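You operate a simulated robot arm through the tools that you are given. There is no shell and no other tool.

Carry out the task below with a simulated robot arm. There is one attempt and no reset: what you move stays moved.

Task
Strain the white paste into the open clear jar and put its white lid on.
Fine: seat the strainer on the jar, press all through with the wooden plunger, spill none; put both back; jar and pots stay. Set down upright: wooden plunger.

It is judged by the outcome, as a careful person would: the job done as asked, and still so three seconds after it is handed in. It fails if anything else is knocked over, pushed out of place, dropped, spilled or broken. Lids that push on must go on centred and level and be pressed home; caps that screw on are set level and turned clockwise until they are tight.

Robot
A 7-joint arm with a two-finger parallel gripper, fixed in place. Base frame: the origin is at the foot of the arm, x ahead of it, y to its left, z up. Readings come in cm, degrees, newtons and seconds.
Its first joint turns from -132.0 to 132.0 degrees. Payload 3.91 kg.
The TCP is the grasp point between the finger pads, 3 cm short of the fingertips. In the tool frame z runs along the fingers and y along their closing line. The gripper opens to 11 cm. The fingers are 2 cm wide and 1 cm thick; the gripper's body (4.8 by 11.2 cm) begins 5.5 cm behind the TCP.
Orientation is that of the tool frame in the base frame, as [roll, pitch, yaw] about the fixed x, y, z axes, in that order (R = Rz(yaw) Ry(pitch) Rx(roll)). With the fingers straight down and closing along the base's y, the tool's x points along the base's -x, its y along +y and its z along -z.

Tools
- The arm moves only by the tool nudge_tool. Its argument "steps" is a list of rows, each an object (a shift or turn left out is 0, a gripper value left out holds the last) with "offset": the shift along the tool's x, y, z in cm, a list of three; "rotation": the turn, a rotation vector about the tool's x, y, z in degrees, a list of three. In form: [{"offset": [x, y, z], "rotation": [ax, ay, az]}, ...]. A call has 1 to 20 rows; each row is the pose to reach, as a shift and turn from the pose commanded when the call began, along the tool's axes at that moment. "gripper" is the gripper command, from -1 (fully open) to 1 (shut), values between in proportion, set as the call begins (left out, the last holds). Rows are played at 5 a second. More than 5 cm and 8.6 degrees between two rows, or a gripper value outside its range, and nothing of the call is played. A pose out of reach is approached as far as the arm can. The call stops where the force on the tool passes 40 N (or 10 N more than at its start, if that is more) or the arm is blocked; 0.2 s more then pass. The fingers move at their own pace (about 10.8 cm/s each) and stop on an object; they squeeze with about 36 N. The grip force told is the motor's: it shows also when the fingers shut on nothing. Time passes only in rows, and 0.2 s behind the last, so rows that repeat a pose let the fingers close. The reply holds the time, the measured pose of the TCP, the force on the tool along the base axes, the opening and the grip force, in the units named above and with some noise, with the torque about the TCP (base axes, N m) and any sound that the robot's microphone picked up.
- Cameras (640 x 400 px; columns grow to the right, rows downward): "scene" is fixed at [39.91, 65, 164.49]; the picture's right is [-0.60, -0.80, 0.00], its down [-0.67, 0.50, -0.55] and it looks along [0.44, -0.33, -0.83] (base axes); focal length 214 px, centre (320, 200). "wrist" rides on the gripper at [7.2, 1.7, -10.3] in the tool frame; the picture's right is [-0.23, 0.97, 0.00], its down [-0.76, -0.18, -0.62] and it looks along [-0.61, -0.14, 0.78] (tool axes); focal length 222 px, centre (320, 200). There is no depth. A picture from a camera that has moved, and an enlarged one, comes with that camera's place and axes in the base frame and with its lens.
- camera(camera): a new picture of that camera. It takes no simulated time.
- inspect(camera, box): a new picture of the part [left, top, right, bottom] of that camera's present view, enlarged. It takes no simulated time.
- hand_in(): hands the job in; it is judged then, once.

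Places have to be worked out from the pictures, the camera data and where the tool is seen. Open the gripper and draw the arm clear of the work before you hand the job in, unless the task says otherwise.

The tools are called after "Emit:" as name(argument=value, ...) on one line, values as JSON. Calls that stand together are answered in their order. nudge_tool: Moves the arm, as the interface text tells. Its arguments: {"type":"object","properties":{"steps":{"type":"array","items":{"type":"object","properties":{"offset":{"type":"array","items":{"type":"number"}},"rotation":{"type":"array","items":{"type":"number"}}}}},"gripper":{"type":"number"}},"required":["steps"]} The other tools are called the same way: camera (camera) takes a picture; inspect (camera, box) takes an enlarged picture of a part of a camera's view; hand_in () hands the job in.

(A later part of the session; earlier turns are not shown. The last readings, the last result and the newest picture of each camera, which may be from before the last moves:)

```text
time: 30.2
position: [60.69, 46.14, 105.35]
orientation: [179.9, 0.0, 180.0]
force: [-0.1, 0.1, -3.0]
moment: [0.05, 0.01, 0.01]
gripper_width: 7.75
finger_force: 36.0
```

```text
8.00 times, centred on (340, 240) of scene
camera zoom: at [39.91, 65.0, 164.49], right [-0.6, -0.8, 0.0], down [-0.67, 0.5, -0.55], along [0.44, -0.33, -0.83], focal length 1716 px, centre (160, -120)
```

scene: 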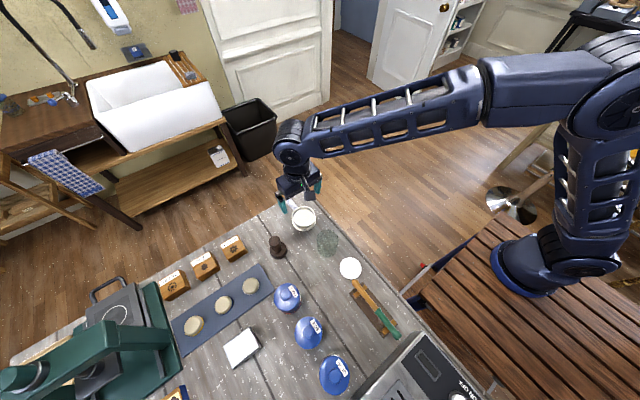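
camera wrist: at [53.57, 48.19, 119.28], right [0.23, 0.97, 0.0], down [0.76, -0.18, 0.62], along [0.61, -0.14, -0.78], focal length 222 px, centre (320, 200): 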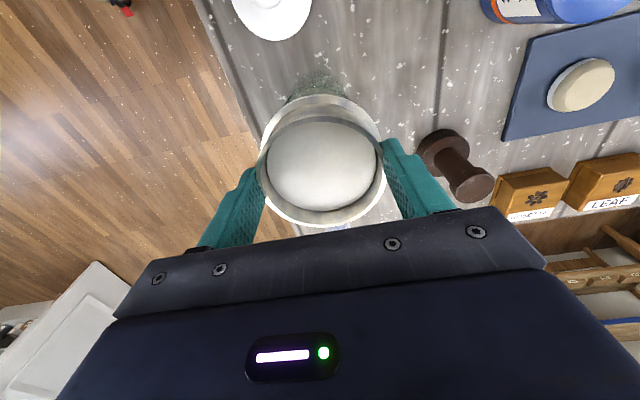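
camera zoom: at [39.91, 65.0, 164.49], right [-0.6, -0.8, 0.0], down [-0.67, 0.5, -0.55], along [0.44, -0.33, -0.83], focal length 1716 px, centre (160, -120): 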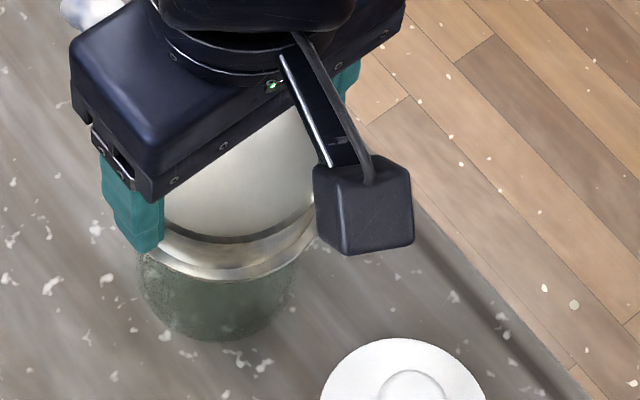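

No contact so far; the lower part is inside the jar mouth. Continuing toward the expected seat (TCP ≈ 103.9).

Emit:
nudge_tool(steps=[{"offset": [0, 0, 0.2]}, {"offset": [0, 0, 0.4]}, {"offset": [0, 0, 0.6]}, {"offset": [0, 0, 0.8]}, {"offset": [0, 0, 1.0]}, {"offset": [0, 0, 1.0]}])

Emit:
inspect(camera="scene", box=[310, 215, 370, 265])

Emit:
camera(camera="wrist")

```text
time: 31.6
position: [60.62, 46.31, 104.37]
orientation: [-180.0, -0.1, 180.0]
force: [-0.8, 0.2, -1.0]
moment: [-0.03, -0.01, -0.03]
gripper_width: 7.77
finger_force: 36.1
```

```text
8.00 times, centred on (340, 240) of scene
camera zoom: at [39.91, 65.0, 164.49], right [-0.6, -0.8, 0.0], down [-0.67, 0.5, -0.55], along [0.44, -0.33, -0.83], focal length 1716 px, centre (160, -120)
```

zoom: 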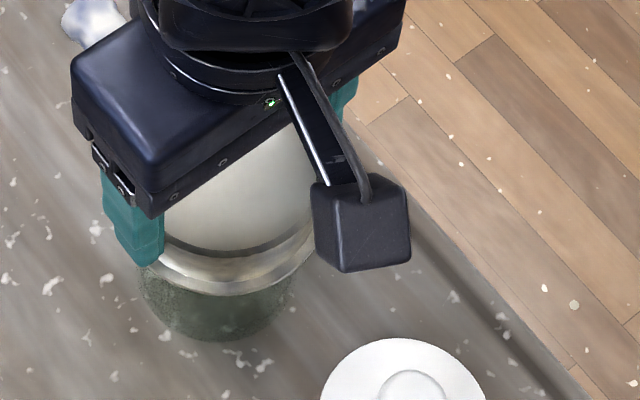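

```text
taken
camera wrist: at [53.23, 47.92, 114.74], right [0.23, 0.97, 0.0], down [0.76, -0.18, 0.62], along [0.61, -0.14, -0.78], focal length 222 px, centre (320, 200)
```

wrist: 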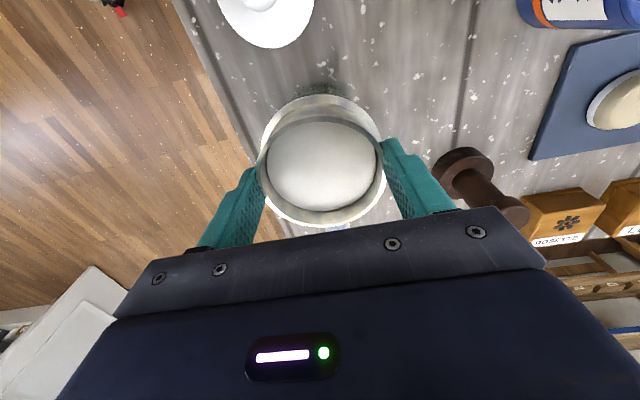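

Still free of contact. Lowering in fine 0.1 cm rows in short calls to find the seat.

Emit:
nudge_tool(steps=[{"offset": [0, 0, 0.1]}, {"offset": [0, 0, 0.2]}, {"offset": [0, 0, 0.3]}, {"offset": [0, 0, 0.3]}])

Emit:
nudge_tool(steps=[{"offset": [0, 0, 0.1]}, {"offset": [0, 0, 0.2]}, {"offset": [0, 0, 0.2]}])

```text
time: 32.6
position: [60.61, 46.15, 104.2]
orientation: [180.0, 0.1, 180.0]
force: [-0.5, -0.3, -1.0]
moment: [-0.02, 0.01, 0.0]
gripper_width: 7.78
finger_force: 36.4
```

```text
time: 33.4
position: [60.66, 46.12, 104.15]
orientation: [179.9, 0.1, 179.9]
force: [4.2, 3.9, 23.3]
moment: [0.08, 0.0, 0.14]
gripper_width: 7.78
finger_force: 36.2
```

Contact: 23 N at TCP z ≈ 104.15, matching the expected seating height. I'll relax the force a little and inspect the seating.

Emit:
nudge_tool(steps=[{"offset": [0, 0, -0.1]}, {"offset": [0, 0, -0.15]}, {"offset": [0, 0, -0.15]}])

Emit:
inspect(camera="wrist", box=[230, 60, 410, 240])

Emit:
inspect(camera="scene", box=[310, 205, 370, 265])

```text
time: 34.2
position: [60.64, 46.11, 104.1]
orientation: [-179.9, 0.0, 180.0]
force: [3.8, 5.7, 18.4]
moment: [0.33, -0.33, 0.07]
gripper_width: 7.75
finger_force: 34.9
```

```text
2.22 times, centred on (320, 150) of wrist
camera zoom: at [53.33, 47.9, 114.45], right [0.23, 0.97, 0.0], down [0.76, -0.18, 0.62], along [0.61, -0.14, -0.78], focal length 494 px, centre (320, 311)
```

zoom: 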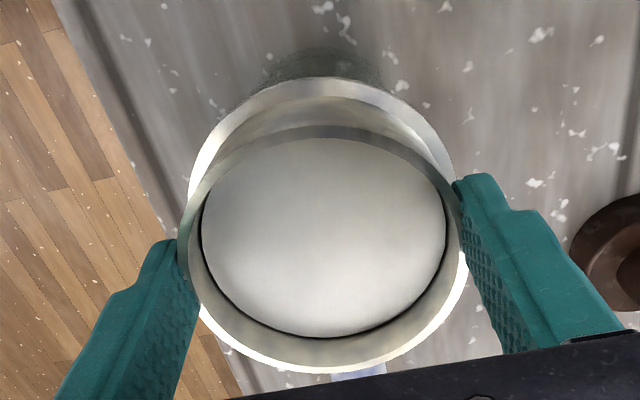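

```text
6.67 times, centred on (340, 235) of scene
camera zoom: at [39.91, 65.0, 164.49], right [-0.6, -0.8, 0.0], down [-0.67, 0.5, -0.55], along [0.44, -0.33, -0.83], focal length 1430 px, centre (187, -33)
```

zoom: 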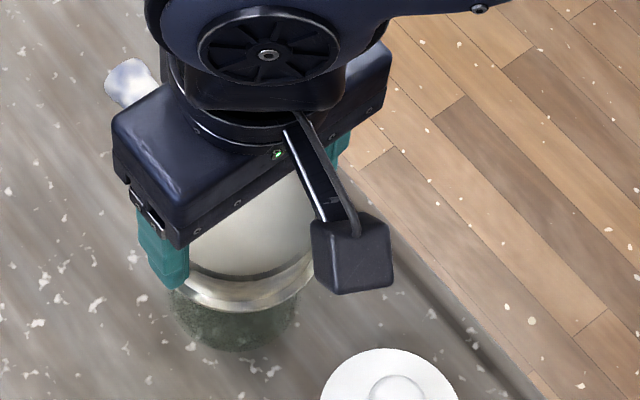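

There's still 18 N upward with a sideways push of (+4, +6) N, so the strainer is touching the −x/−y side of the jar mouth. I'll lift slightly to unload and check.

Emit:
nudge_tool(steps=[{"offset": [0, 0, -0.15]}, {"offset": [0, 0, -0.3]}, {"offset": [0, 0, -0.3]}, {"offset": [0, 0, -0.3]}])

Emit:
inspect(camera="wrist", box=[265, 60, 375, 125])

```text
time: 35.2
position: [60.58, 46.12, 104.35]
orientation: [180.0, 0.0, 180.0]
force: [0.2, -0.4, -1.8]
moment: [0.01, 0.02, 0.0]
gripper_width: 7.76
finger_force: 35.8
```

```text
5.82 times, centred on (320, 92) of wrist
camera zoom: at [53.35, 47.84, 114.71], right [0.23, 0.97, 0.0], down [0.76, -0.18, 0.62], along [0.61, -0.14, -0.78], focal length 1292 px, centre (320, 826)
```

zoom: 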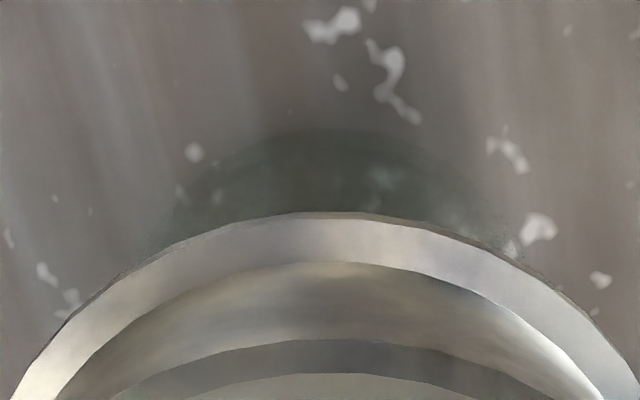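

Unloaded at z 104.35. The picture shows the jar slightly to +y relative to the strainer, consistent with the side force, so I'll shift +0.1 x, +0.2 y and lower again.

Emit:
nudge_tool(steps=[{"offset": [-0.1, 0.1, 0]}, {"offset": [-0.1, 0.2, 0]}, {"offset": [-0.1, 0.2, 0]}, {"offset": [-0.1, 0.2, 0.1]}, {"offset": [-0.1, 0.2, 0.2]}, {"offset": [-0.1, 0.2, 0.2]}])

Emit:
nudge_tool(steps=[{"offset": [0, 0, 0.06]}, {"offset": [0, 0, 0.12]}, {"offset": [0, 0, 0.12]}])

```text
time: 36.6
position: [60.76, 46.3, 104.19]
orientation: [-179.9, -0.1, 180.0]
force: [-1.2, -0.9, -1.0]
moment: [0.0, 0.05, 0.01]
gripper_width: 7.74
finger_force: 36.6
```

```text
time: 37.4
position: [60.69, 46.4, 104.17]
orientation: [-180.0, -0.1, -180.0]
force: [-7.9, -0.7, 8.5]
moment: [-0.09, 0.45, -0.03]
gripper_width: 7.75
finger_force: 35.8
```

y is now balanced but x pushes −8 N, so I overcorrected x slightly. I'll move x back by 0.07.

Emit:
nudge_tool(steps=[{"offset": [0.04, 0, 0]}, {"offset": [0.07, 0, 0]}, {"offset": [0.07, 0, 0]}])

```text
time: 38.2
position: [60.67, 46.29, 104.17]
orientation: [180.0, 0.0, 180.0]
force: [0.7, 3.9, 8.2]
moment: [0.03, 0.05, -0.03]
gripper_width: 7.74
finger_force: 36.3
```

Balanced now: about 8 N vertical with near-zero moment, so the flange sits evenly on the rim. Opening the gripper.

Emit:
nudge_tool(steps=[{"offset": [0, 0, 0]}, {"offset": [0, 0, 0]}, {"offset": [0, 0, 0]}], gripper=-0.8)

Emit:
inspect(camera="wrist", box=[200, 60, 450, 240])

```text
time: 39.0
position: [60.7, 46.41, 104.12]
orientation: [-180.0, 0.1, 179.9]
force: [0.4, -0.2, 0.0]
moment: [-0.01, -0.02, -0.04]
gripper_width: 9.89
finger_force: 0.1
```

```text
2.22 times, centred on (325, 150) of wrist
camera zoom: at [53.34, 48.06, 114.41], right [0.23, 0.97, 0.0], down [0.76, -0.18, 0.62], along [0.61, -0.14, -0.78], focal length 494 px, centre (309, 311)
```

zoom: 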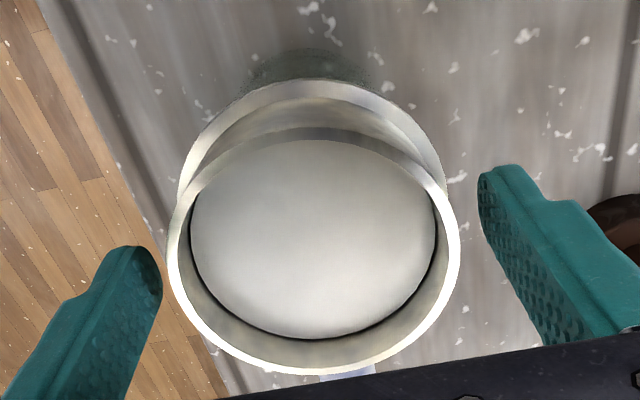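

Released cleanly and the strainer sits level. I'll lift straight up and look at the seated strainer.

Emit:
nudge_tool(steps=[{"offset": [0, 0, -1]}, {"offset": [0, 0, -2.5]}, {"offset": [0, 0, -5]}, {"offset": [0, 0, -8]}, {"offset": [0, 0, -11]}, {"offset": [0, 0, -13]}, {"offset": [0, 0, -13]}])

Emit:
camera(camera="wrist")

Emit:
inspect(camera="scene", box=[260, 190, 380, 290])

```text
time: 40.6
position: [60.63, 46.41, 116.98]
orientation: [-180.0, 0.0, 180.0]
force: [0.0, 0.4, 0.2]
moment: [0.02, -0.01, -0.01]
gripper_width: 9.85
finger_force: 0.0
```

```text
taken
camera wrist: at [53.36, 48.03, 127.42], right [0.23, 0.97, 0.0], down [0.76, -0.18, 0.62], along [0.61, -0.14, -0.78], focal length 222 px, centre (320, 200)
```

wrist: 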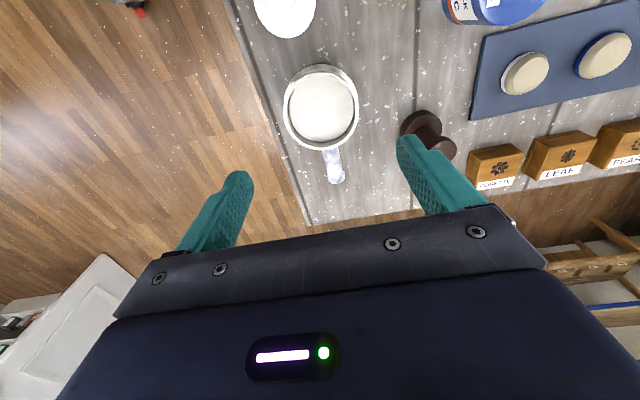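

```text
4.00 times, centred on (320, 240) of scene
camera zoom: at [39.91, 65.0, 164.49], right [-0.6, -0.8, 0.0], down [-0.67, 0.5, -0.55], along [0.44, -0.33, -0.83], focal length 858 px, centre (320, 40)
```

zoom: 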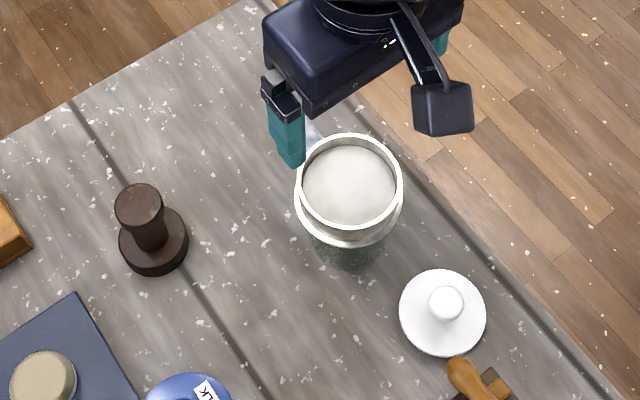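

The strainer is seated on the jar with the paste level inside. Now I'll move over the plunger (≈ (69.96, 60.4)), partly closing the gripper to about 6.5 cm.

Emit:
nudge_tool(steps=[{"offset": [-2, 3, 0]}, {"offset": [-4, 6, 0]}, {"offset": [-6, 9, 0]}, {"offset": [-8, 12, 0]}, {"offset": [-9.3, 14, 0]}, {"offset": [-9.3, 14, 1.5]}, {"offset": [-9.3, 14, 3.5]}, {"offset": [-9.3, 14, 3.5]}, {"offset": [-9.3, 14, 3.5]}], gripper=-0.18)

Emit:
camera(camera="wrist")

Emit:
inspect(camera="wrist", box=[240, 40, 400, 200])

```text
time: 42.6
position: [69.9, 60.26, 113.63]
orientation: [180.0, 0.0, -179.9]
force: [-0.6, -0.3, 0.8]
moment: [0.02, -0.04, 0.04]
gripper_width: 6.48
finger_force: 0.1
```

```text
taken
camera wrist: at [62.53, 62.05, 123.94], right [0.23, 0.97, 0.0], down [0.76, -0.18, 0.62], along [0.61, -0.14, -0.78], focal length 222 px, centre (320, 200)
```

wrist: 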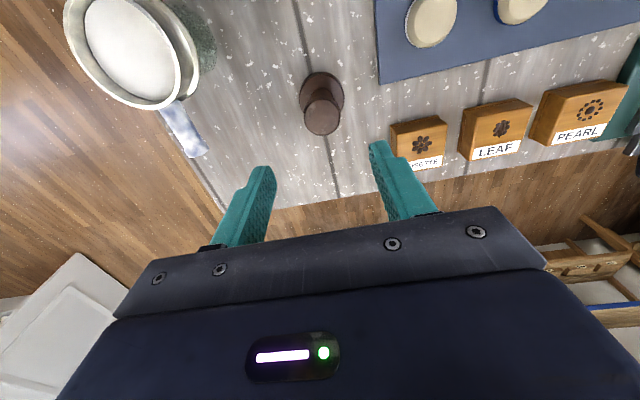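

```text
2.50 times, centred on (320, 120) of wrist
camera zoom: at [62.53, 62.05, 123.94], right [0.23, 0.97, 0.0], down [0.76, -0.18, 0.62], along [0.61, -0.14, -0.78], focal length 555 px, centre (320, 400)
```

zoom: 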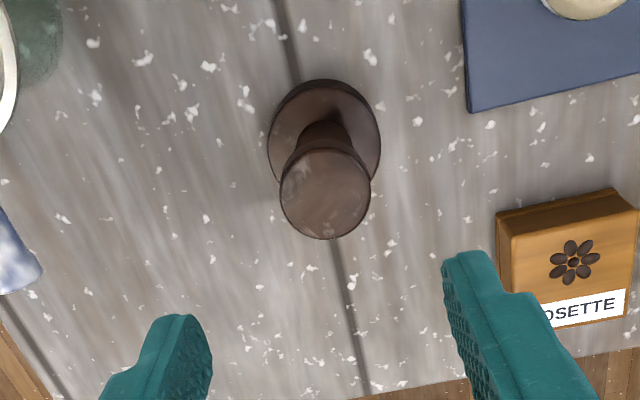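

The plunger's knob top is at about (69.94, 60.5) from here. I'll shift (+0.15, +0.2), go down to just above the knob, and check.

Emit:
nudge_tool(steps=[{"offset": [-0.15, 0.2, 2]}, {"offset": [-0.15, 0.2, 4]}, {"offset": [-0.15, 0.2, 6]}, {"offset": [-0.15, 0.2, 8]}, {"offset": [-0.15, 0.2, 8.6]}, {"offset": [-0.15, 0.2, 8.6]}, {"offset": [-0.15, 0.2, 8.6]}])

Emit:
camera(camera="wrist")

Emit:
inspect(camera="wrist", box=[220, 80, 420, 220])

```text
time: 44.2
position: [70.08, 60.72, 104.71]
orientation: [180.0, 0.0, -180.0]
force: [0.6, -0.2, -1.3]
moment: [0.02, -0.02, -0.02]
gripper_width: 6.49
finger_force: 0.1
```

```text
taken
camera wrist: at [62.71, 62.41, 115.18], right [0.23, 0.97, 0.0], down [0.76, -0.18, 0.62], along [0.61, -0.14, -0.78], focal length 222 px, centre (320, 200)
```

wrist: 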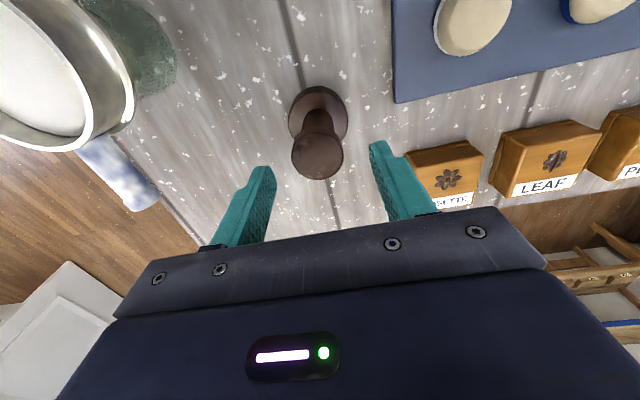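

```text
2.86 times, centred on (320, 150) of wrist
camera zoom: at [62.71, 62.41, 115.18], right [0.23, 0.97, 0.0], down [0.76, -0.18, 0.62], along [0.61, -0.14, -0.78], focal length 635 px, centre (320, 343)
```

zoom: 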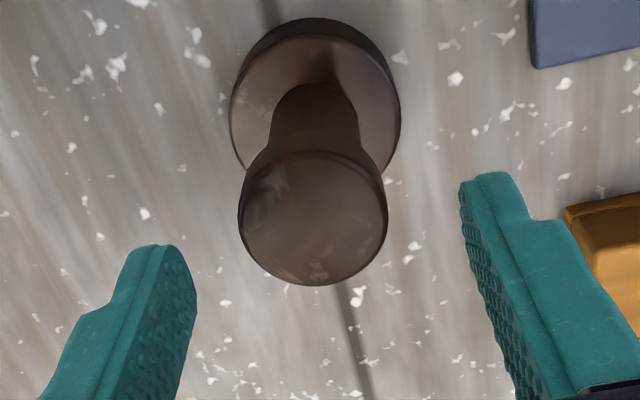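

The knob is centred between the fingers within 0.1 cm. Descending to grip the knob (TCP z ≈ 100.7).

Emit:
nudge_tool(steps=[{"offset": [0, -0.06, 1]}, {"offset": [0, -0.06, 2]}, {"offset": [0, -0.06, 3]}, {"offset": [0, -0.06, 4]}, {"offset": [0, -0.06, 4]}])

Emit:
inspect(camera="wrist", box=[220, 80, 420, 220])

```text
time: 45.4
position: [70.02, 60.4, 100.91]
orientation: [-179.9, 0.0, 180.0]
force: [-0.3, 0.7, 0.5]
moment: [-0.01, -0.01, -0.02]
gripper_width: 6.46
finger_force: 0.0
```

```text
2.86 times, centred on (320, 150) of wrist
camera zoom: at [62.78, 62.17, 111.33], right [0.23, 0.97, 0.0], down [0.76, -0.18, 0.62], along [0.61, -0.14, -0.78], focal length 635 px, centre (320, 343)
```

zoom: 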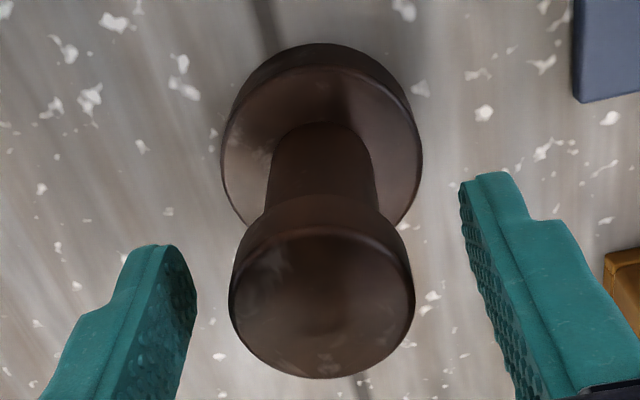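

The gaps on both sides of the knob are equal. Lowering 0.25 cm more and closing on the knob.

Emit:
nudge_tool(steps=[{"offset": [0, 0, 0.15]}, {"offset": [0, 0, 0.25]}, {"offset": [0, 0, 0.25]}])

Emit:
nudge_tool(steps=[{"offset": [0, 0, 0]}, {"offset": [0, 0, 0]}, {"offset": [0, 0, 0]}, {"offset": [0, 0, 0]}], gripper=1)

Emit:
inspect(camera="wrist", box=[220, 80, 420, 220])

```text
time: 46.2
position: [70.11, 60.59, 100.71]
orientation: [180.0, 0.0, 179.9]
force: [0.1, -0.7, -0.4]
moment: [0.01, 0.0, 0.03]
gripper_width: 6.5
finger_force: 0.0
```

```text
time: 47.2
position: [70.09, 60.56, 100.78]
orientation: [179.9, 0.0, -180.0]
force: [-0.2, -0.2, 0.2]
moment: [0.02, 0.02, -0.01]
gripper_width: 3.68
finger_force: 36.4
```

```text
2.86 times, centred on (320, 150) of wrist
camera zoom: at [62.77, 62.3, 111.08], right [0.23, 0.97, 0.0], down [0.76, -0.18, 0.62], along [0.61, -0.14, -0.78], focal length 635 px, centre (320, 343)
```

zoom: 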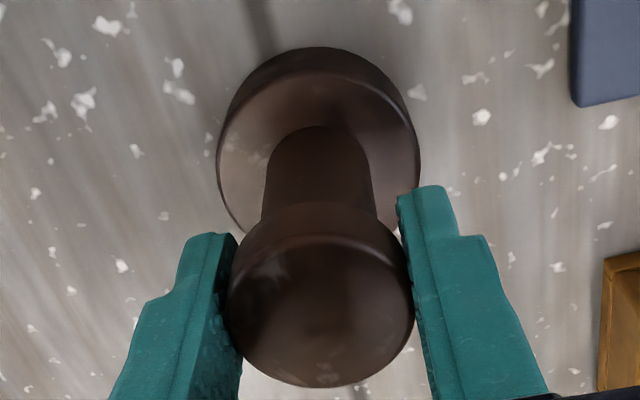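

The knob is firmly gripped (3.68 cm). Plunger's home is TCP ≈ (70.08, 60.55, 100.75). Lifting straight up to clear the strainer rim.

Emit:
nudge_tool(steps=[{"offset": [0, 0, -0.5]}, {"offset": [0, 0, -1.5]}, {"offset": [0, 0, -3.5]}, {"offset": [0, 0, -6]}, {"offset": [0, 0, -8.5]}, {"offset": [0, 0, -11]}, {"offset": [0, 0, -13.5]}, {"offset": [0, 0, -15.3]}, {"offset": [0, 0, -15.3]}])

Emit:
camera(camera="wrist")

Emit:
inspect(camera="scene", box=[250, 180, 370, 280])

```text
time: 49.2
position: [70.53, 60.46, 116.12]
orientation: [180.0, 0.0, -179.9]
force: [0.1, 0.3, -0.6]
moment: [-0.03, -0.02, 0.02]
gripper_width: 3.72
finger_force: 36.1
```

```text
taken
camera wrist: at [63.17, 62.26, 126.56], right [0.23, 0.97, 0.0], down [0.76, -0.18, 0.62], along [0.61, -0.14, -0.78], focal length 222 px, centre (320, 200)
```

wrist: 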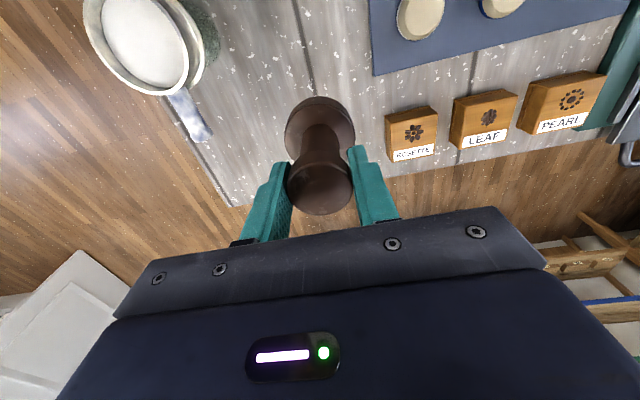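

```text
4.00 times, centred on (310, 230) of scene
camera zoom: at [39.91, 65.0, 164.49], right [-0.6, -0.8, 0.0], down [-0.67, 0.5, -0.55], along [0.44, -0.33, -0.83], focal length 858 px, centre (360, 80)
```

zoom: 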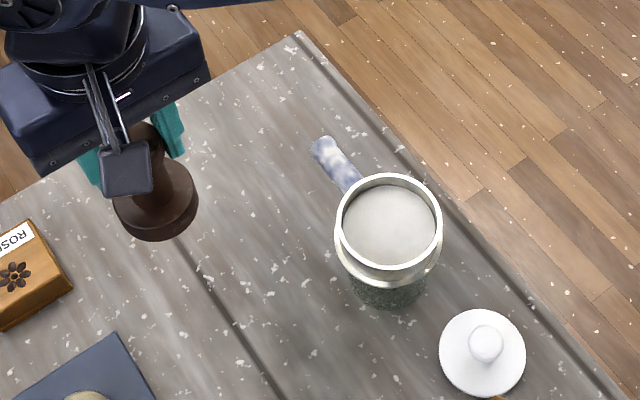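

The plunger hangs vertically. From this clear scene view the strainer rim centre is about (60.75, 46.45). Moving the plunger over it at safe height.

Emit:
nudge_tool(steps=[{"offset": [1.9, -2.8, 0]}, {"offset": [3.8, -5.6, 0]}, {"offset": [5.7, -8.4, 0]}, {"offset": [7.6, -11.2, 0]}, {"offset": [9.55, -14.05, 0]}, {"offset": [9.55, -14.05, 0]}, {"offset": [9.55, -14.05, 0]}, {"offset": [9.55, -14.05, 0]}])

Emit:
camera(camera="wrist")

Emit:
inspect(camera="wrist", box=[240, 60, 400, 220])

Emit:
inspect(camera="scene", box=[290, 190, 390, 280])

```text
time: 51.0
position: [60.94, 46.51, 115.9]
orientation: [-180.0, -0.1, -180.0]
force: [0.2, -0.4, -1.4]
moment: [0.03, 0.0, -0.01]
gripper_width: 3.7
finger_force: 35.8
```

```text
taken
camera wrist: at [53.66, 48.17, 126.26], right [0.23, 0.97, 0.0], down [0.76, -0.18, 0.62], along [0.61, -0.14, -0.78], focal length 222 px, centre (320, 200)
```

wrist: 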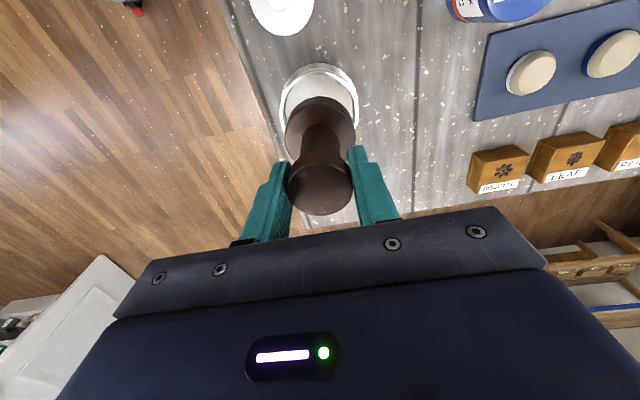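

```text
2.50 times, centred on (320, 140) of wrist
camera zoom: at [53.66, 48.17, 126.26], right [0.23, 0.97, 0.0], down [0.76, -0.18, 0.62], along [0.61, -0.14, -0.78], focal length 555 px, centre (320, 350)
```

zoom: 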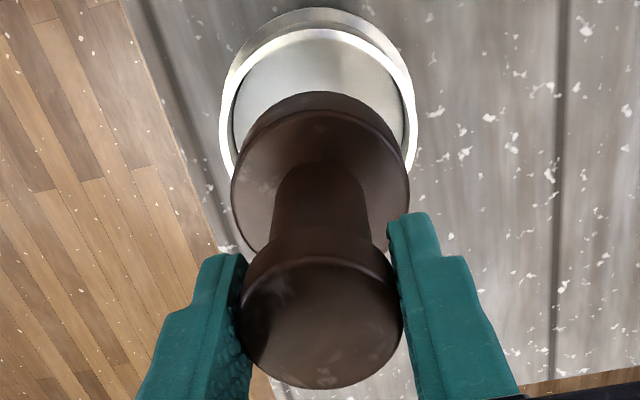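

```text
4.44 times, centred on (340, 235) of scene
camera zoom: at [39.91, 65.0, 164.49], right [-0.6, -0.8, 0.0], down [-0.67, 0.5, -0.55], along [0.44, -0.33, -0.83], focal length 953 px, centre (231, 44)
```

zoom: 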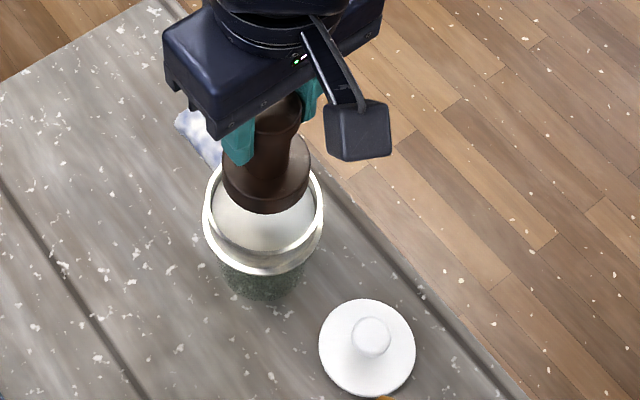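

The plunger's disc (≈5.4 cm) is about 0.2 cm to +y of the strainer axis and fine in x. I'll correct and lower it to just above the rim.

Emit:
nudge_tool(steps=[{"offset": [-0.08, -0.1, 0]}, {"offset": [-0.08, -0.2, 0.5]}, {"offset": [-0.08, -0.2, 1.5]}, {"offset": [-0.08, -0.2, 2.5]}, {"offset": [-0.08, -0.2, 3.5]}, {"offset": [-0.08, -0.2, 3.5]}, {"offset": [-0.08, -0.2, 3.5]}])

Emit:
inspect(camera="wrist", box=[240, 60, 400, 220])

Emit:
inspect(camera="scene", box=[310, 205, 370, 265])

```text
time: 52.6
position: [60.74, 46.32, 112.48]
orientation: [-180.0, 0.1, 179.9]
force: [-0.1, -1.0, -1.1]
moment: [-0.03, -0.02, 0.02]
gripper_width: 3.71
finger_force: 35.3
```

```text
2.50 times, centred on (320, 140) of wrist
camera zoom: at [53.42, 48.08, 122.84], right [0.23, 0.97, 0.0], down [0.76, -0.18, 0.62], along [0.61, -0.14, -0.78], focal length 555 px, centre (320, 350)
```

zoom: 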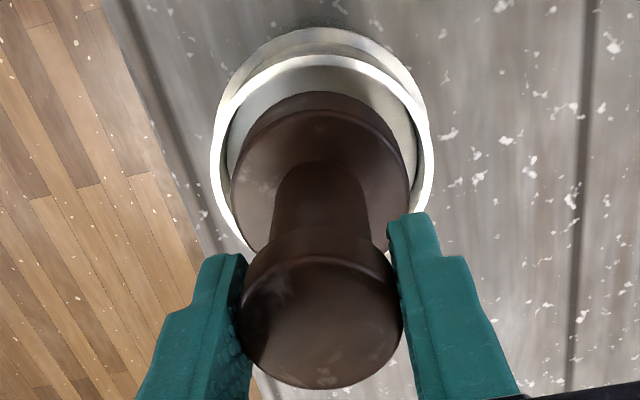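

```text
6.67 times, centred on (340, 235) of scene
camera zoom: at [39.91, 65.0, 164.49], right [-0.6, -0.8, 0.0], down [-0.67, 0.5, -0.55], along [0.44, -0.33, -0.83], focal length 1430 px, centre (187, -33)
```

zoom: 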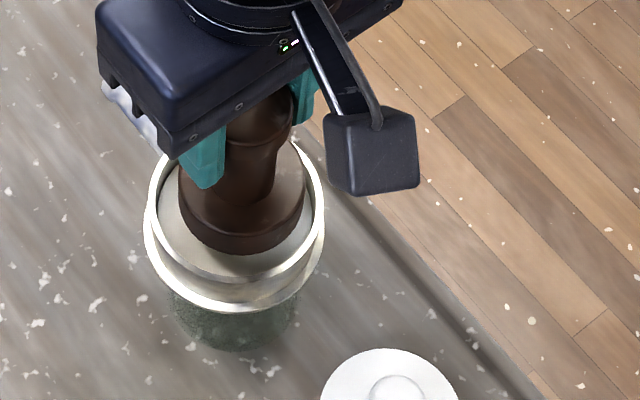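

Laterally centred; in x the plunger is about 0.3 cm short. I'll shift +0.3 x and lower slowly into the strainer, watching force.

Emit:
nudge_tool(steps=[{"offset": [-0.15, 0, 0]}, {"offset": [-0.3, 0, 0]}, {"offset": [-0.3, 0, 0.3]}, {"offset": [-0.3, 0, 0.6]}, {"offset": [-0.3, 0, 0.9]}, {"offset": [-0.3, 0, 1.2]}, {"offset": [-0.3, 0, 1.5]}, {"offset": [-0.3, 0, 1.5]}])

Emit:
inspect(camera="wrist", box=[240, 60, 400, 220])

Emit:
inspect(camera="scene", box=[310, 205, 370, 265])

```text
time: 54.4
position: [61.01, 46.24, 111.12]
orientation: [179.9, 0.0, 180.0]
force: [-0.3, 0.8, -1.2]
moment: [0.04, -0.01, 0.01]
gripper_width: 3.69
finger_force: 35.4
```

```text
2.50 times, centred on (320, 140) of wrist
camera zoom: at [53.66, 47.97, 121.42], right [0.23, 0.97, 0.0], down [0.76, -0.18, 0.62], along [0.61, -0.14, -0.78], focal length 555 px, centre (320, 350)
```

zoom: 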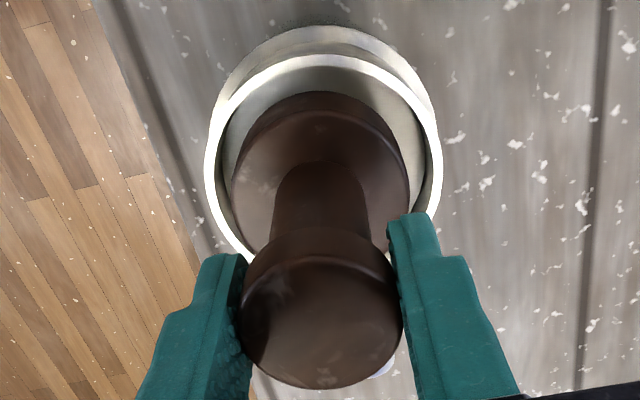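

```text
6.67 times, centred on (340, 235) of scene
camera zoom: at [39.91, 65.0, 164.49], right [-0.6, -0.8, 0.0], down [-0.67, 0.5, -0.55], along [0.44, -0.33, -0.83], focal length 1430 px, centre (187, -33)
```

zoom: 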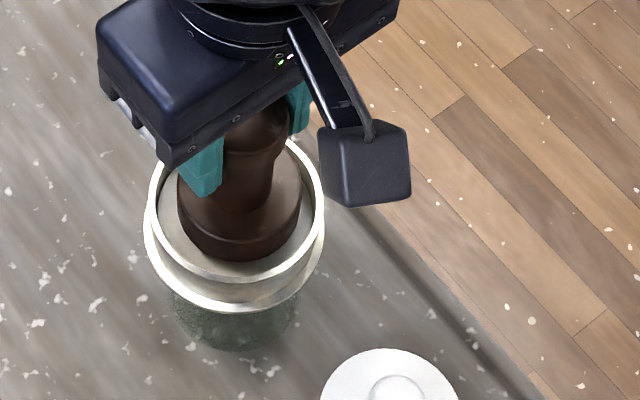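

Centred now within 0.1 cm (shift +0.1 y). Continuing down in small steps until the paste resists.

Emit:
nudge_tool(steps=[{"offset": [0, 0.1, 0.2]}, {"offset": [0, 0.1, 0.4]}, {"offset": [0, 0.1, 0.6]}, {"offset": [0, 0.1, 0.8]}, {"offset": [0, 0.1, 1.0]}, {"offset": [0, 0.1, 1.0]}])

Emit:
nudge_tool(steps=[{"offset": [0, 0, 0.2]}, {"offset": [0, 0, 0.4]}, {"offset": [0, 0, 0.6]}, {"offset": [0, 0, 0.8]}, {"offset": [0, 0, 0.8]}])

Emit:
inspect(camera="scene", box=[310, 205, 370, 265])

Emit:
inspect(camera="wrist", box=[240, 60, 400, 220])

```text
time: 55.8
position: [61.05, 46.41, 109.99]
orientation: [-180.0, 0.0, -180.0]
force: [-0.3, 0.5, -1.3]
moment: [-0.04, -0.01, -0.02]
gripper_width: 3.7
finger_force: 35.8
```

```text
time: 57.0
position: [61.03, 46.31, 109.21]
orientation: [-180.0, 0.0, 180.0]
force: [0.1, 0.4, -0.8]
moment: [0.03, 0.02, 0.0]
gripper_width: 3.7
finger_force: 35.6
```

```text
6.67 times, centred on (340, 235) of scene
camera zoom: at [39.91, 65.0, 164.49], right [-0.6, -0.8, 0.0], down [-0.67, 0.5, -0.55], along [0.44, -0.33, -0.83], focal length 1430 px, centre (187, -33)
```

zoom: 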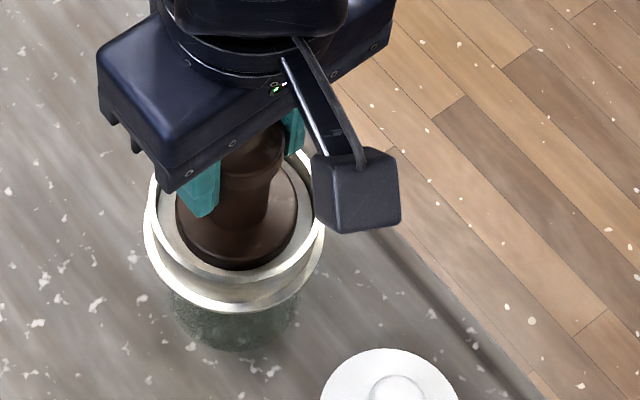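

```text
2.50 times, centred on (320, 140) of wrist
camera zoom: at [53.67, 48.08, 119.51], right [0.23, 0.97, 0.0], down [0.76, -0.18, 0.62], along [0.61, -0.14, -0.78], focal length 555 px, centre (320, 350)
```

zoom: 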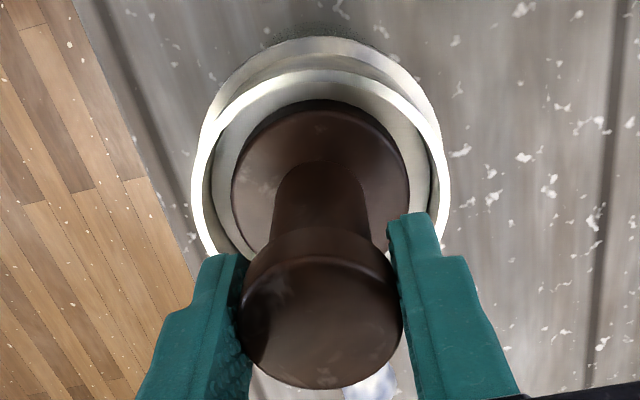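

The disc is sinking into the paste with no noticeable force. Continuing down slowly, watching for resistance.

Emit:
nudge_tool(steps=[{"offset": [0, 0, 0.2]}, {"offset": [0, 0, 0.4]}, {"offset": [0, 0, 0.6]}, {"offset": [0, 0, 0.8]}, {"offset": [0, 0, 0.8]}])

Emit:
inspect(camera="wrist", box=[240, 60, 400, 220])

Emit:
inspect(camera="scene", box=[310, 205, 370, 265])

```text
time: 58.2
position: [60.95, 46.23, 108.63]
orientation: [179.8, 0.0, 180.0]
force: [0.1, 4.1, 29.6]
moment: [0.26, 0.12, -0.04]
gripper_width: 3.68
finger_force: 35.5
```

```text
2.50 times, centred on (320, 140) of wrist
camera zoom: at [53.62, 47.99, 118.99], right [0.23, 0.97, 0.0], down [0.76, -0.18, 0.62], along [0.61, -0.14, -0.78], focal length 555 px, centre (320, 350)
```

zoom: 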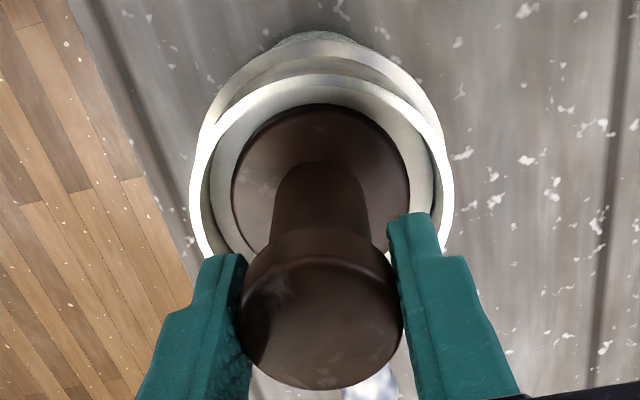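

```text
6.67 times, centred on (340, 235) of scene
camera zoom: at [39.91, 65.0, 164.49], right [-0.6, -0.8, 0.0], down [-0.67, 0.5, -0.55], along [0.44, -0.33, -0.83], focal length 1430 px, centre (187, -33)
```

zoom: 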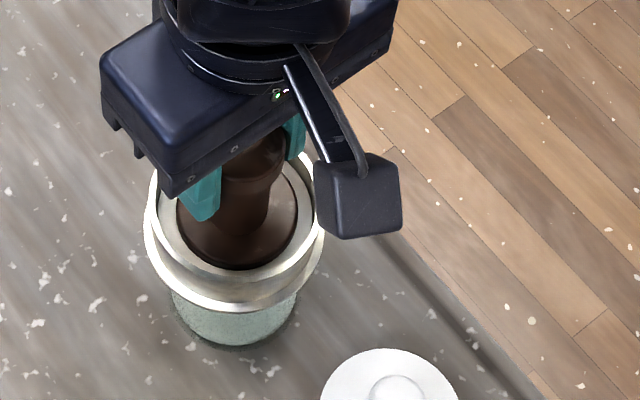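

Now there's 30 N of resistance and the jar already looks whiter, so paste is passing through the mesh. I'll hold the press here and check the progress.

Emit:
nudge_tool(steps=[{"offset": [0, 0, 0]}, {"offset": [0, 0, 0]}, {"offset": [0, 0, 0]}, {"offset": [0, 0, 0]}, {"offset": [0, 0, 0]}])

Emit:
inspect(camera="wrist", box=[240, 60, 400, 220])

Emit:
inspect(camera="scene", box=[310, 205, 370, 265])

```text
time: 59.4
position: [61.0, 46.22, 108.57]
orientation: [-179.9, 0.0, 180.0]
force: [3.0, 5.2, 26.8]
moment: [0.26, -0.15, 0.0]
gripper_width: 3.72
finger_force: 35.4
```

```text
2.50 times, centred on (320, 140) of wrist
camera zoom: at [53.61, 47.96, 118.86], right [0.23, 0.97, 0.0], down [0.76, -0.18, 0.62], along [0.61, -0.14, -0.78], focal length 555 px, centre (320, 350)
```

zoom: 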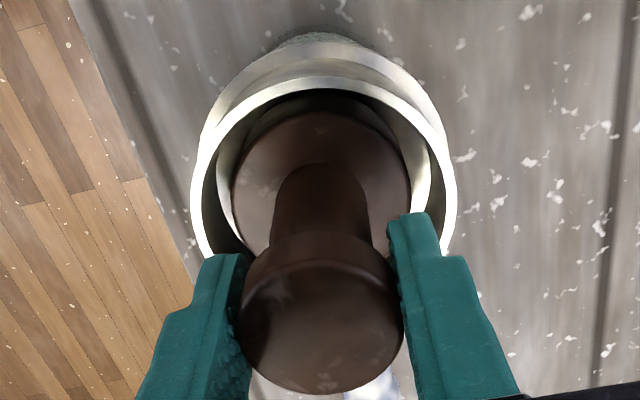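

```text
6.67 times, centred on (340, 235) of scene
camera zoom: at [39.91, 65.0, 164.49], right [-0.6, -0.8, 0.0], down [-0.67, 0.5, -0.55], along [0.44, -0.33, -0.83], focal length 1430 px, centre (187, -33)
```

zoom: 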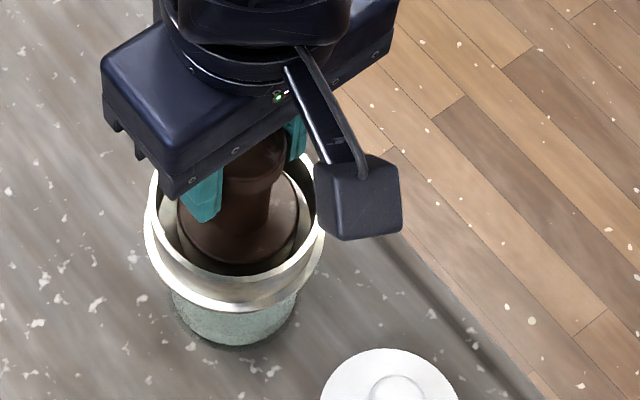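

The paste level inside the strainer has dropped visibly. I'll keep pressing for a few more seconds.

Emit:
nudge_tool(steps=[{"offset": [0, 0, 0]}, {"offset": [0, 0, 0]}, {"offset": [0, 0, 0]}, {"offset": [0, 0, 0]}, {"offset": [0, 0, 0]}, {"offset": [0, 0, 0]}, {"offset": [0, 0, 0]}, {"offset": [0, 0, 0]}, {"offset": [0, 0, 0]}, {"offset": [0, 0, 0]}])

Emit:
inspect(camera="wrist", box=[240, 60, 400, 220])

Emit:
inspect(camera="scene", box=[310, 205, 370, 265])

```text
time: 61.6
position: [61.0, 46.16, 108.38]
orientation: [-180.0, -0.1, -179.9]
force: [-0.8, 2.2, 19.3]
moment: [0.13, 0.21, 0.01]
gripper_width: 3.69
finger_force: 35.9
```

```text
2.50 times, centred on (320, 140) of wrist
camera zoom: at [53.62, 47.95, 118.84], right [0.23, 0.97, 0.0], down [0.76, -0.18, 0.62], along [0.61, -0.14, -0.78], focal length 555 px, centre (320, 350)
```

zoom: 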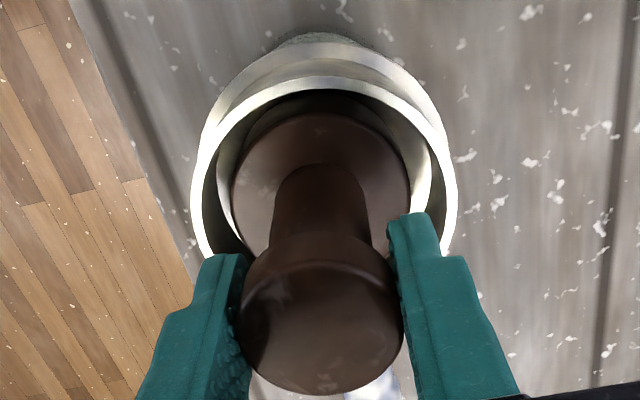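

```text
6.67 times, centred on (340, 235) of scene
camera zoom: at [39.91, 65.0, 164.49], right [-0.6, -0.8, 0.0], down [-0.67, 0.5, -0.55], along [0.44, -0.33, -0.83], focal length 1430 px, centre (187, -33)
```

zoom: 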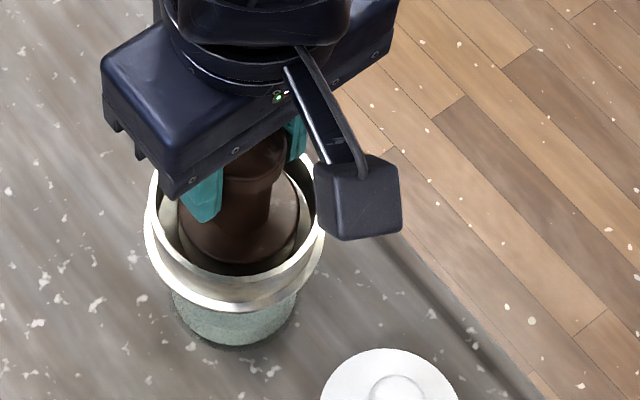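

The level no longer changes. I'll press slightly further once (towards ~30 N), hold, then lift to look inside.

Emit:
nudge_tool(steps=[{"offset": [0, 0, 0.1]}, {"offset": [0, 0, 0.2]}, {"offset": [0, 0, 0.2]}, {"offset": [0, 0, 0.2]}, {"offset": [0, 0, 0.2]}, {"offset": [0, 0, 0.2]}, {"offset": [0, 0, 0.2]}])

Emit:
inspect(camera="wrist", box=[240, 60, 400, 220])

```text
time: 63.2
position: [61.12, 46.32, 108.17]
orientation: [-180.0, 0.0, 180.0]
force: [0.6, -2.9, 26.8]
moment: [-0.22, -0.32, -0.02]
gripper_width: 3.7
finger_force: 35.6
```

```text
2.50 times, centred on (320, 140) of wrist
camera zoom: at [53.68, 47.99, 118.59], right [0.23, 0.97, 0.0], down [0.76, -0.18, 0.62], along [0.61, -0.14, -0.78], focal length 555 px, centre (320, 350)
```

zoom: 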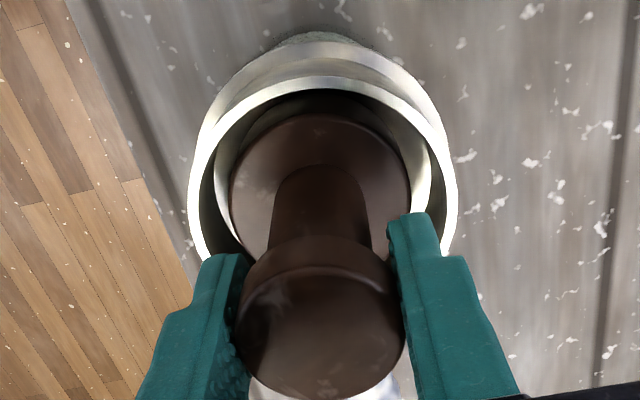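

The fingers have slid slightly down on the knob (≈0.35 cm), which is fine. Lifting the plunger to look inside the strainer.

Emit:
nudge_tool(steps=[{"offset": [0, 0, -0.4]}, {"offset": [0, 0, -1]}, {"offset": [0, 0, -2]}, {"offset": [0, 0, -3]}, {"offset": [0, 0, -4]}, {"offset": [0, 0, -5]}, {"offset": [0, 0, -6]}, {"offset": [0, 0, -6]}])

Emit:
inspect(camera="wrist", box=[240, 40, 400, 200])

Emit:
inspect(camera="scene", box=[310, 205, 370, 265])

```text
time: 65.0
position: [61.11, 46.46, 114.09]
orientation: [180.0, 0.1, 180.0]
force: [0.4, 1.3, -0.9]
moment: [-0.03, 0.01, 0.01]
gripper_width: 3.69
finger_force: 36.2
```

```text
2.50 times, centred on (320, 120) of wrist
camera zoom: at [53.76, 48.16, 124.45], right [0.23, 0.97, 0.0], down [0.76, -0.18, 0.62], along [0.61, -0.14, -0.78], focal length 555 px, centre (320, 400)
```

zoom: 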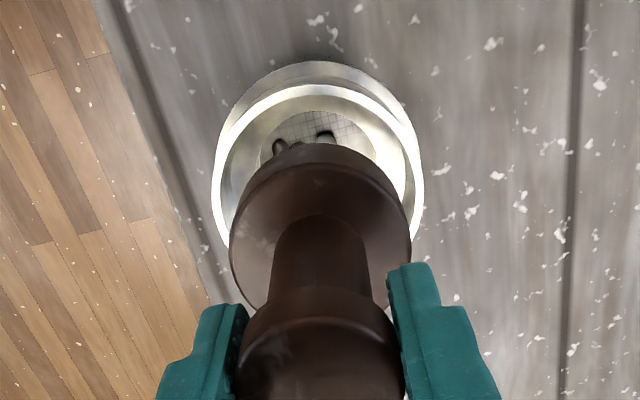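

```text
6.67 times, centred on (340, 235) of scene
camera zoom: at [39.91, 65.0, 164.49], right [-0.6, -0.8, 0.0], down [-0.67, 0.5, -0.55], along [0.44, -0.33, -0.83], focal length 1430 px, centre (187, -33)
```

zoom: 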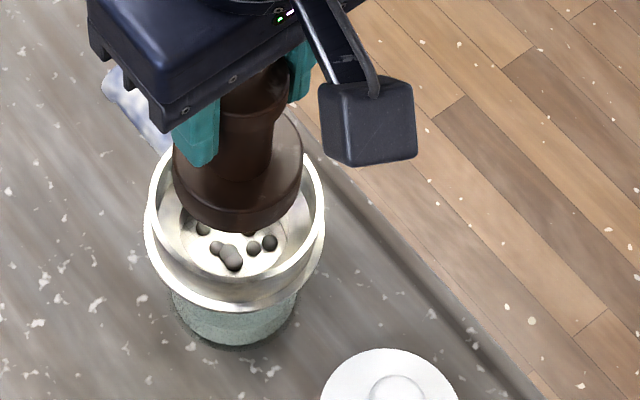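

The paste is gone from the strainer: I see bare mesh with dark lumps held back on it. I'll raise the plunger and move it aside to look into the strainer properly.

Emit:
nudge_tool(steps=[{"offset": [0, 0, -1.5]}, {"offset": [0, 0, -3]}, {"offset": [-1, 2.5, -3]}, {"offset": [-2.5, 5, -3]}, {"offset": [-4, 7.5, -3]}, {"offset": [-5.5, 10, -3]}, {"offset": [-5.5, 10, -3]}, {"offset": [-5.5, 10, -3]}])

Emit:
camera(camera="wrist")

Emit:
inspect(camera="scene", box=[310, 205, 370, 265])

```text
time: 66.8
position: [66.4, 56.34, 116.96]
orientation: [-180.0, 0.1, -180.0]
force: [-0.8, 0.2, -1.7]
moment: [-0.01, 0.04, 0.0]
gripper_width: 3.69
finger_force: 36.5
```

```text
taken
camera wrist: at [59.1, 58.08, 127.28], right [0.23, 0.97, 0.0], down [0.76, -0.18, 0.62], along [0.61, -0.14, -0.78], focal length 222 px, centre (320, 200)
```

wrist: 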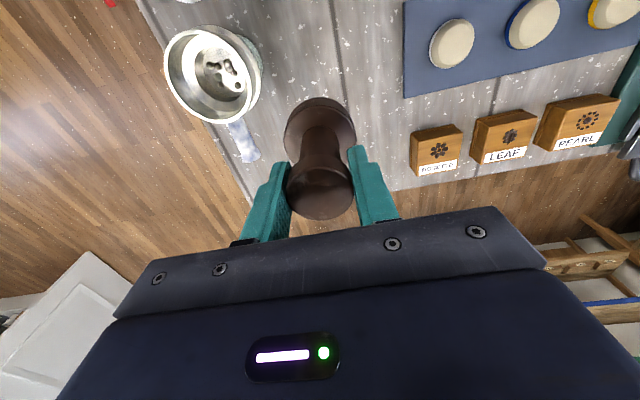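

```text
6.67 times, centred on (340, 235) of scene
camera zoom: at [39.91, 65.0, 164.49], right [-0.6, -0.8, 0.0], down [-0.67, 0.5, -0.55], along [0.44, -0.33, -0.83], focal length 1430 px, centre (187, -33)
```

zoom: 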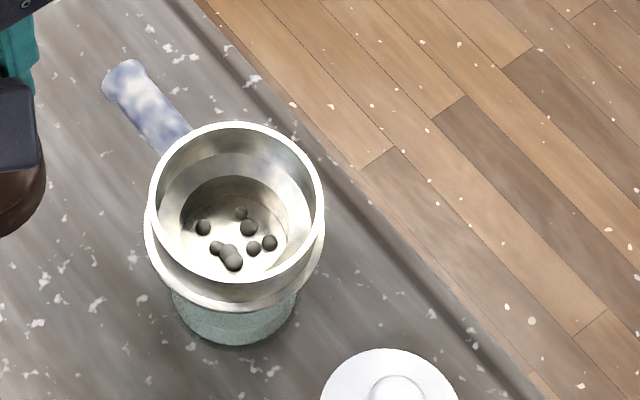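

Emit:
inspect(camera="wrist", box=[155, 15, 275, 135])

Emit:
inspect(camera="scene", box=[322, 215, 358, 260])

```text
3.33 times, centred on (215, 75) of wrist
camera zoom: at [59.1, 58.08, 127.28], right [0.23, 0.97, 0.0], down [0.76, -0.18, 0.62], along [0.61, -0.14, -0.78], focal length 740 px, centre (670, 617)
```

zoom: 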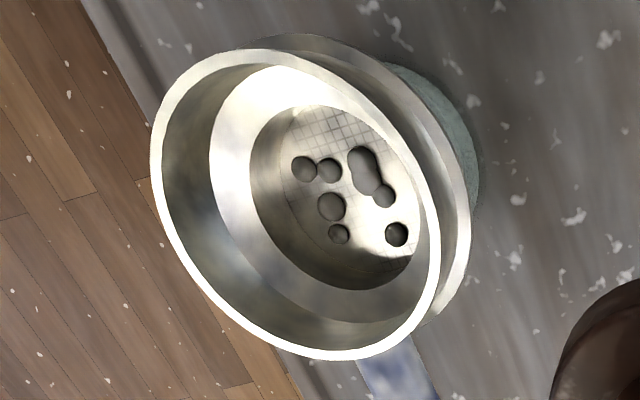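

```text
8.89 times, centred on (340, 238) of scene
camera zoom: at [39.91, 65.0, 164.49], right [-0.6, -0.8, 0.0], down [-0.67, 0.5, -0.55], along [0.44, -0.33, -0.83], focal length 1906 px, centre (142, -133)
```

zoom: 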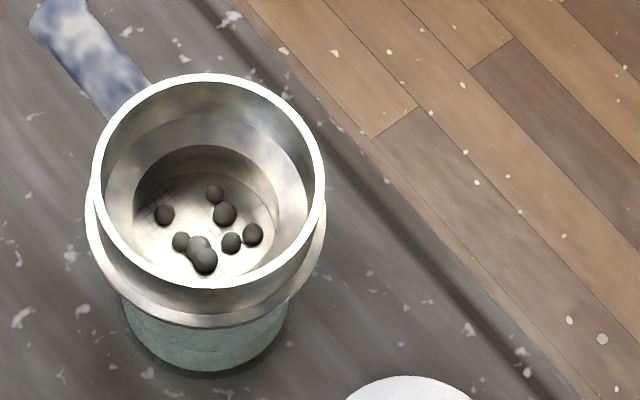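

The strainer seems empty of paste, with only ~8 lumps on the mesh. To be sure nothing is left, I'll look straight down into it while still holding the plunger.

Emit:
nudge_tool(steps=[{"offset": [-0.4, -3, 0]}, {"offset": [-0.8, -6, 0]}, {"offset": [-1.2, -9, 0]}, {"offset": [-0.5, -11.6, 0]}, {"offset": [-0.5, -11.6, 0]}, {"offset": [-0.5, -11.6, 0]}])

Emit:
inspect(camera="wrist", box=[270, 0, 370, 80])

Emit:
inspect(camera="scene", box=[260, 190, 380, 290])

```text
time: 68.2
position: [67.22, 44.86, 116.91]
orientation: [180.0, 0.0, 179.9]
force: [0.3, -0.9, -1.6]
moment: [0.02, 0.02, 0.04]
gripper_width: 3.66
finger_force: 35.8
```

```text
5.00 times, centred on (320, 40) of wrist
camera zoom: at [59.87, 46.57, 127.3], right [0.23, 0.97, 0.0], down [0.76, -0.18, 0.62], along [0.61, -0.14, -0.78], focal length 1111 px, centre (320, 1000)
```

zoom: 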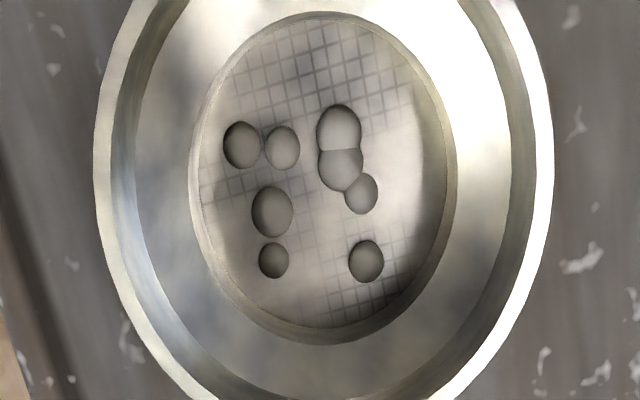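

```text
4.00 times, centred on (320, 240) of scene
camera zoom: at [39.91, 65.0, 164.49], right [-0.6, -0.8, 0.0], down [-0.67, 0.5, -0.55], along [0.44, -0.33, -0.83], focal length 858 px, centre (320, 40)
```

zoom: 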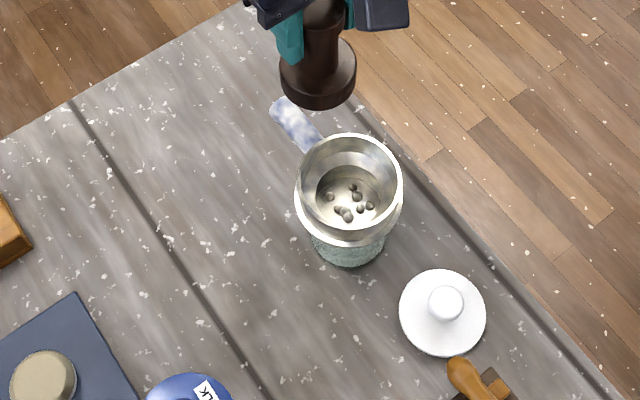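

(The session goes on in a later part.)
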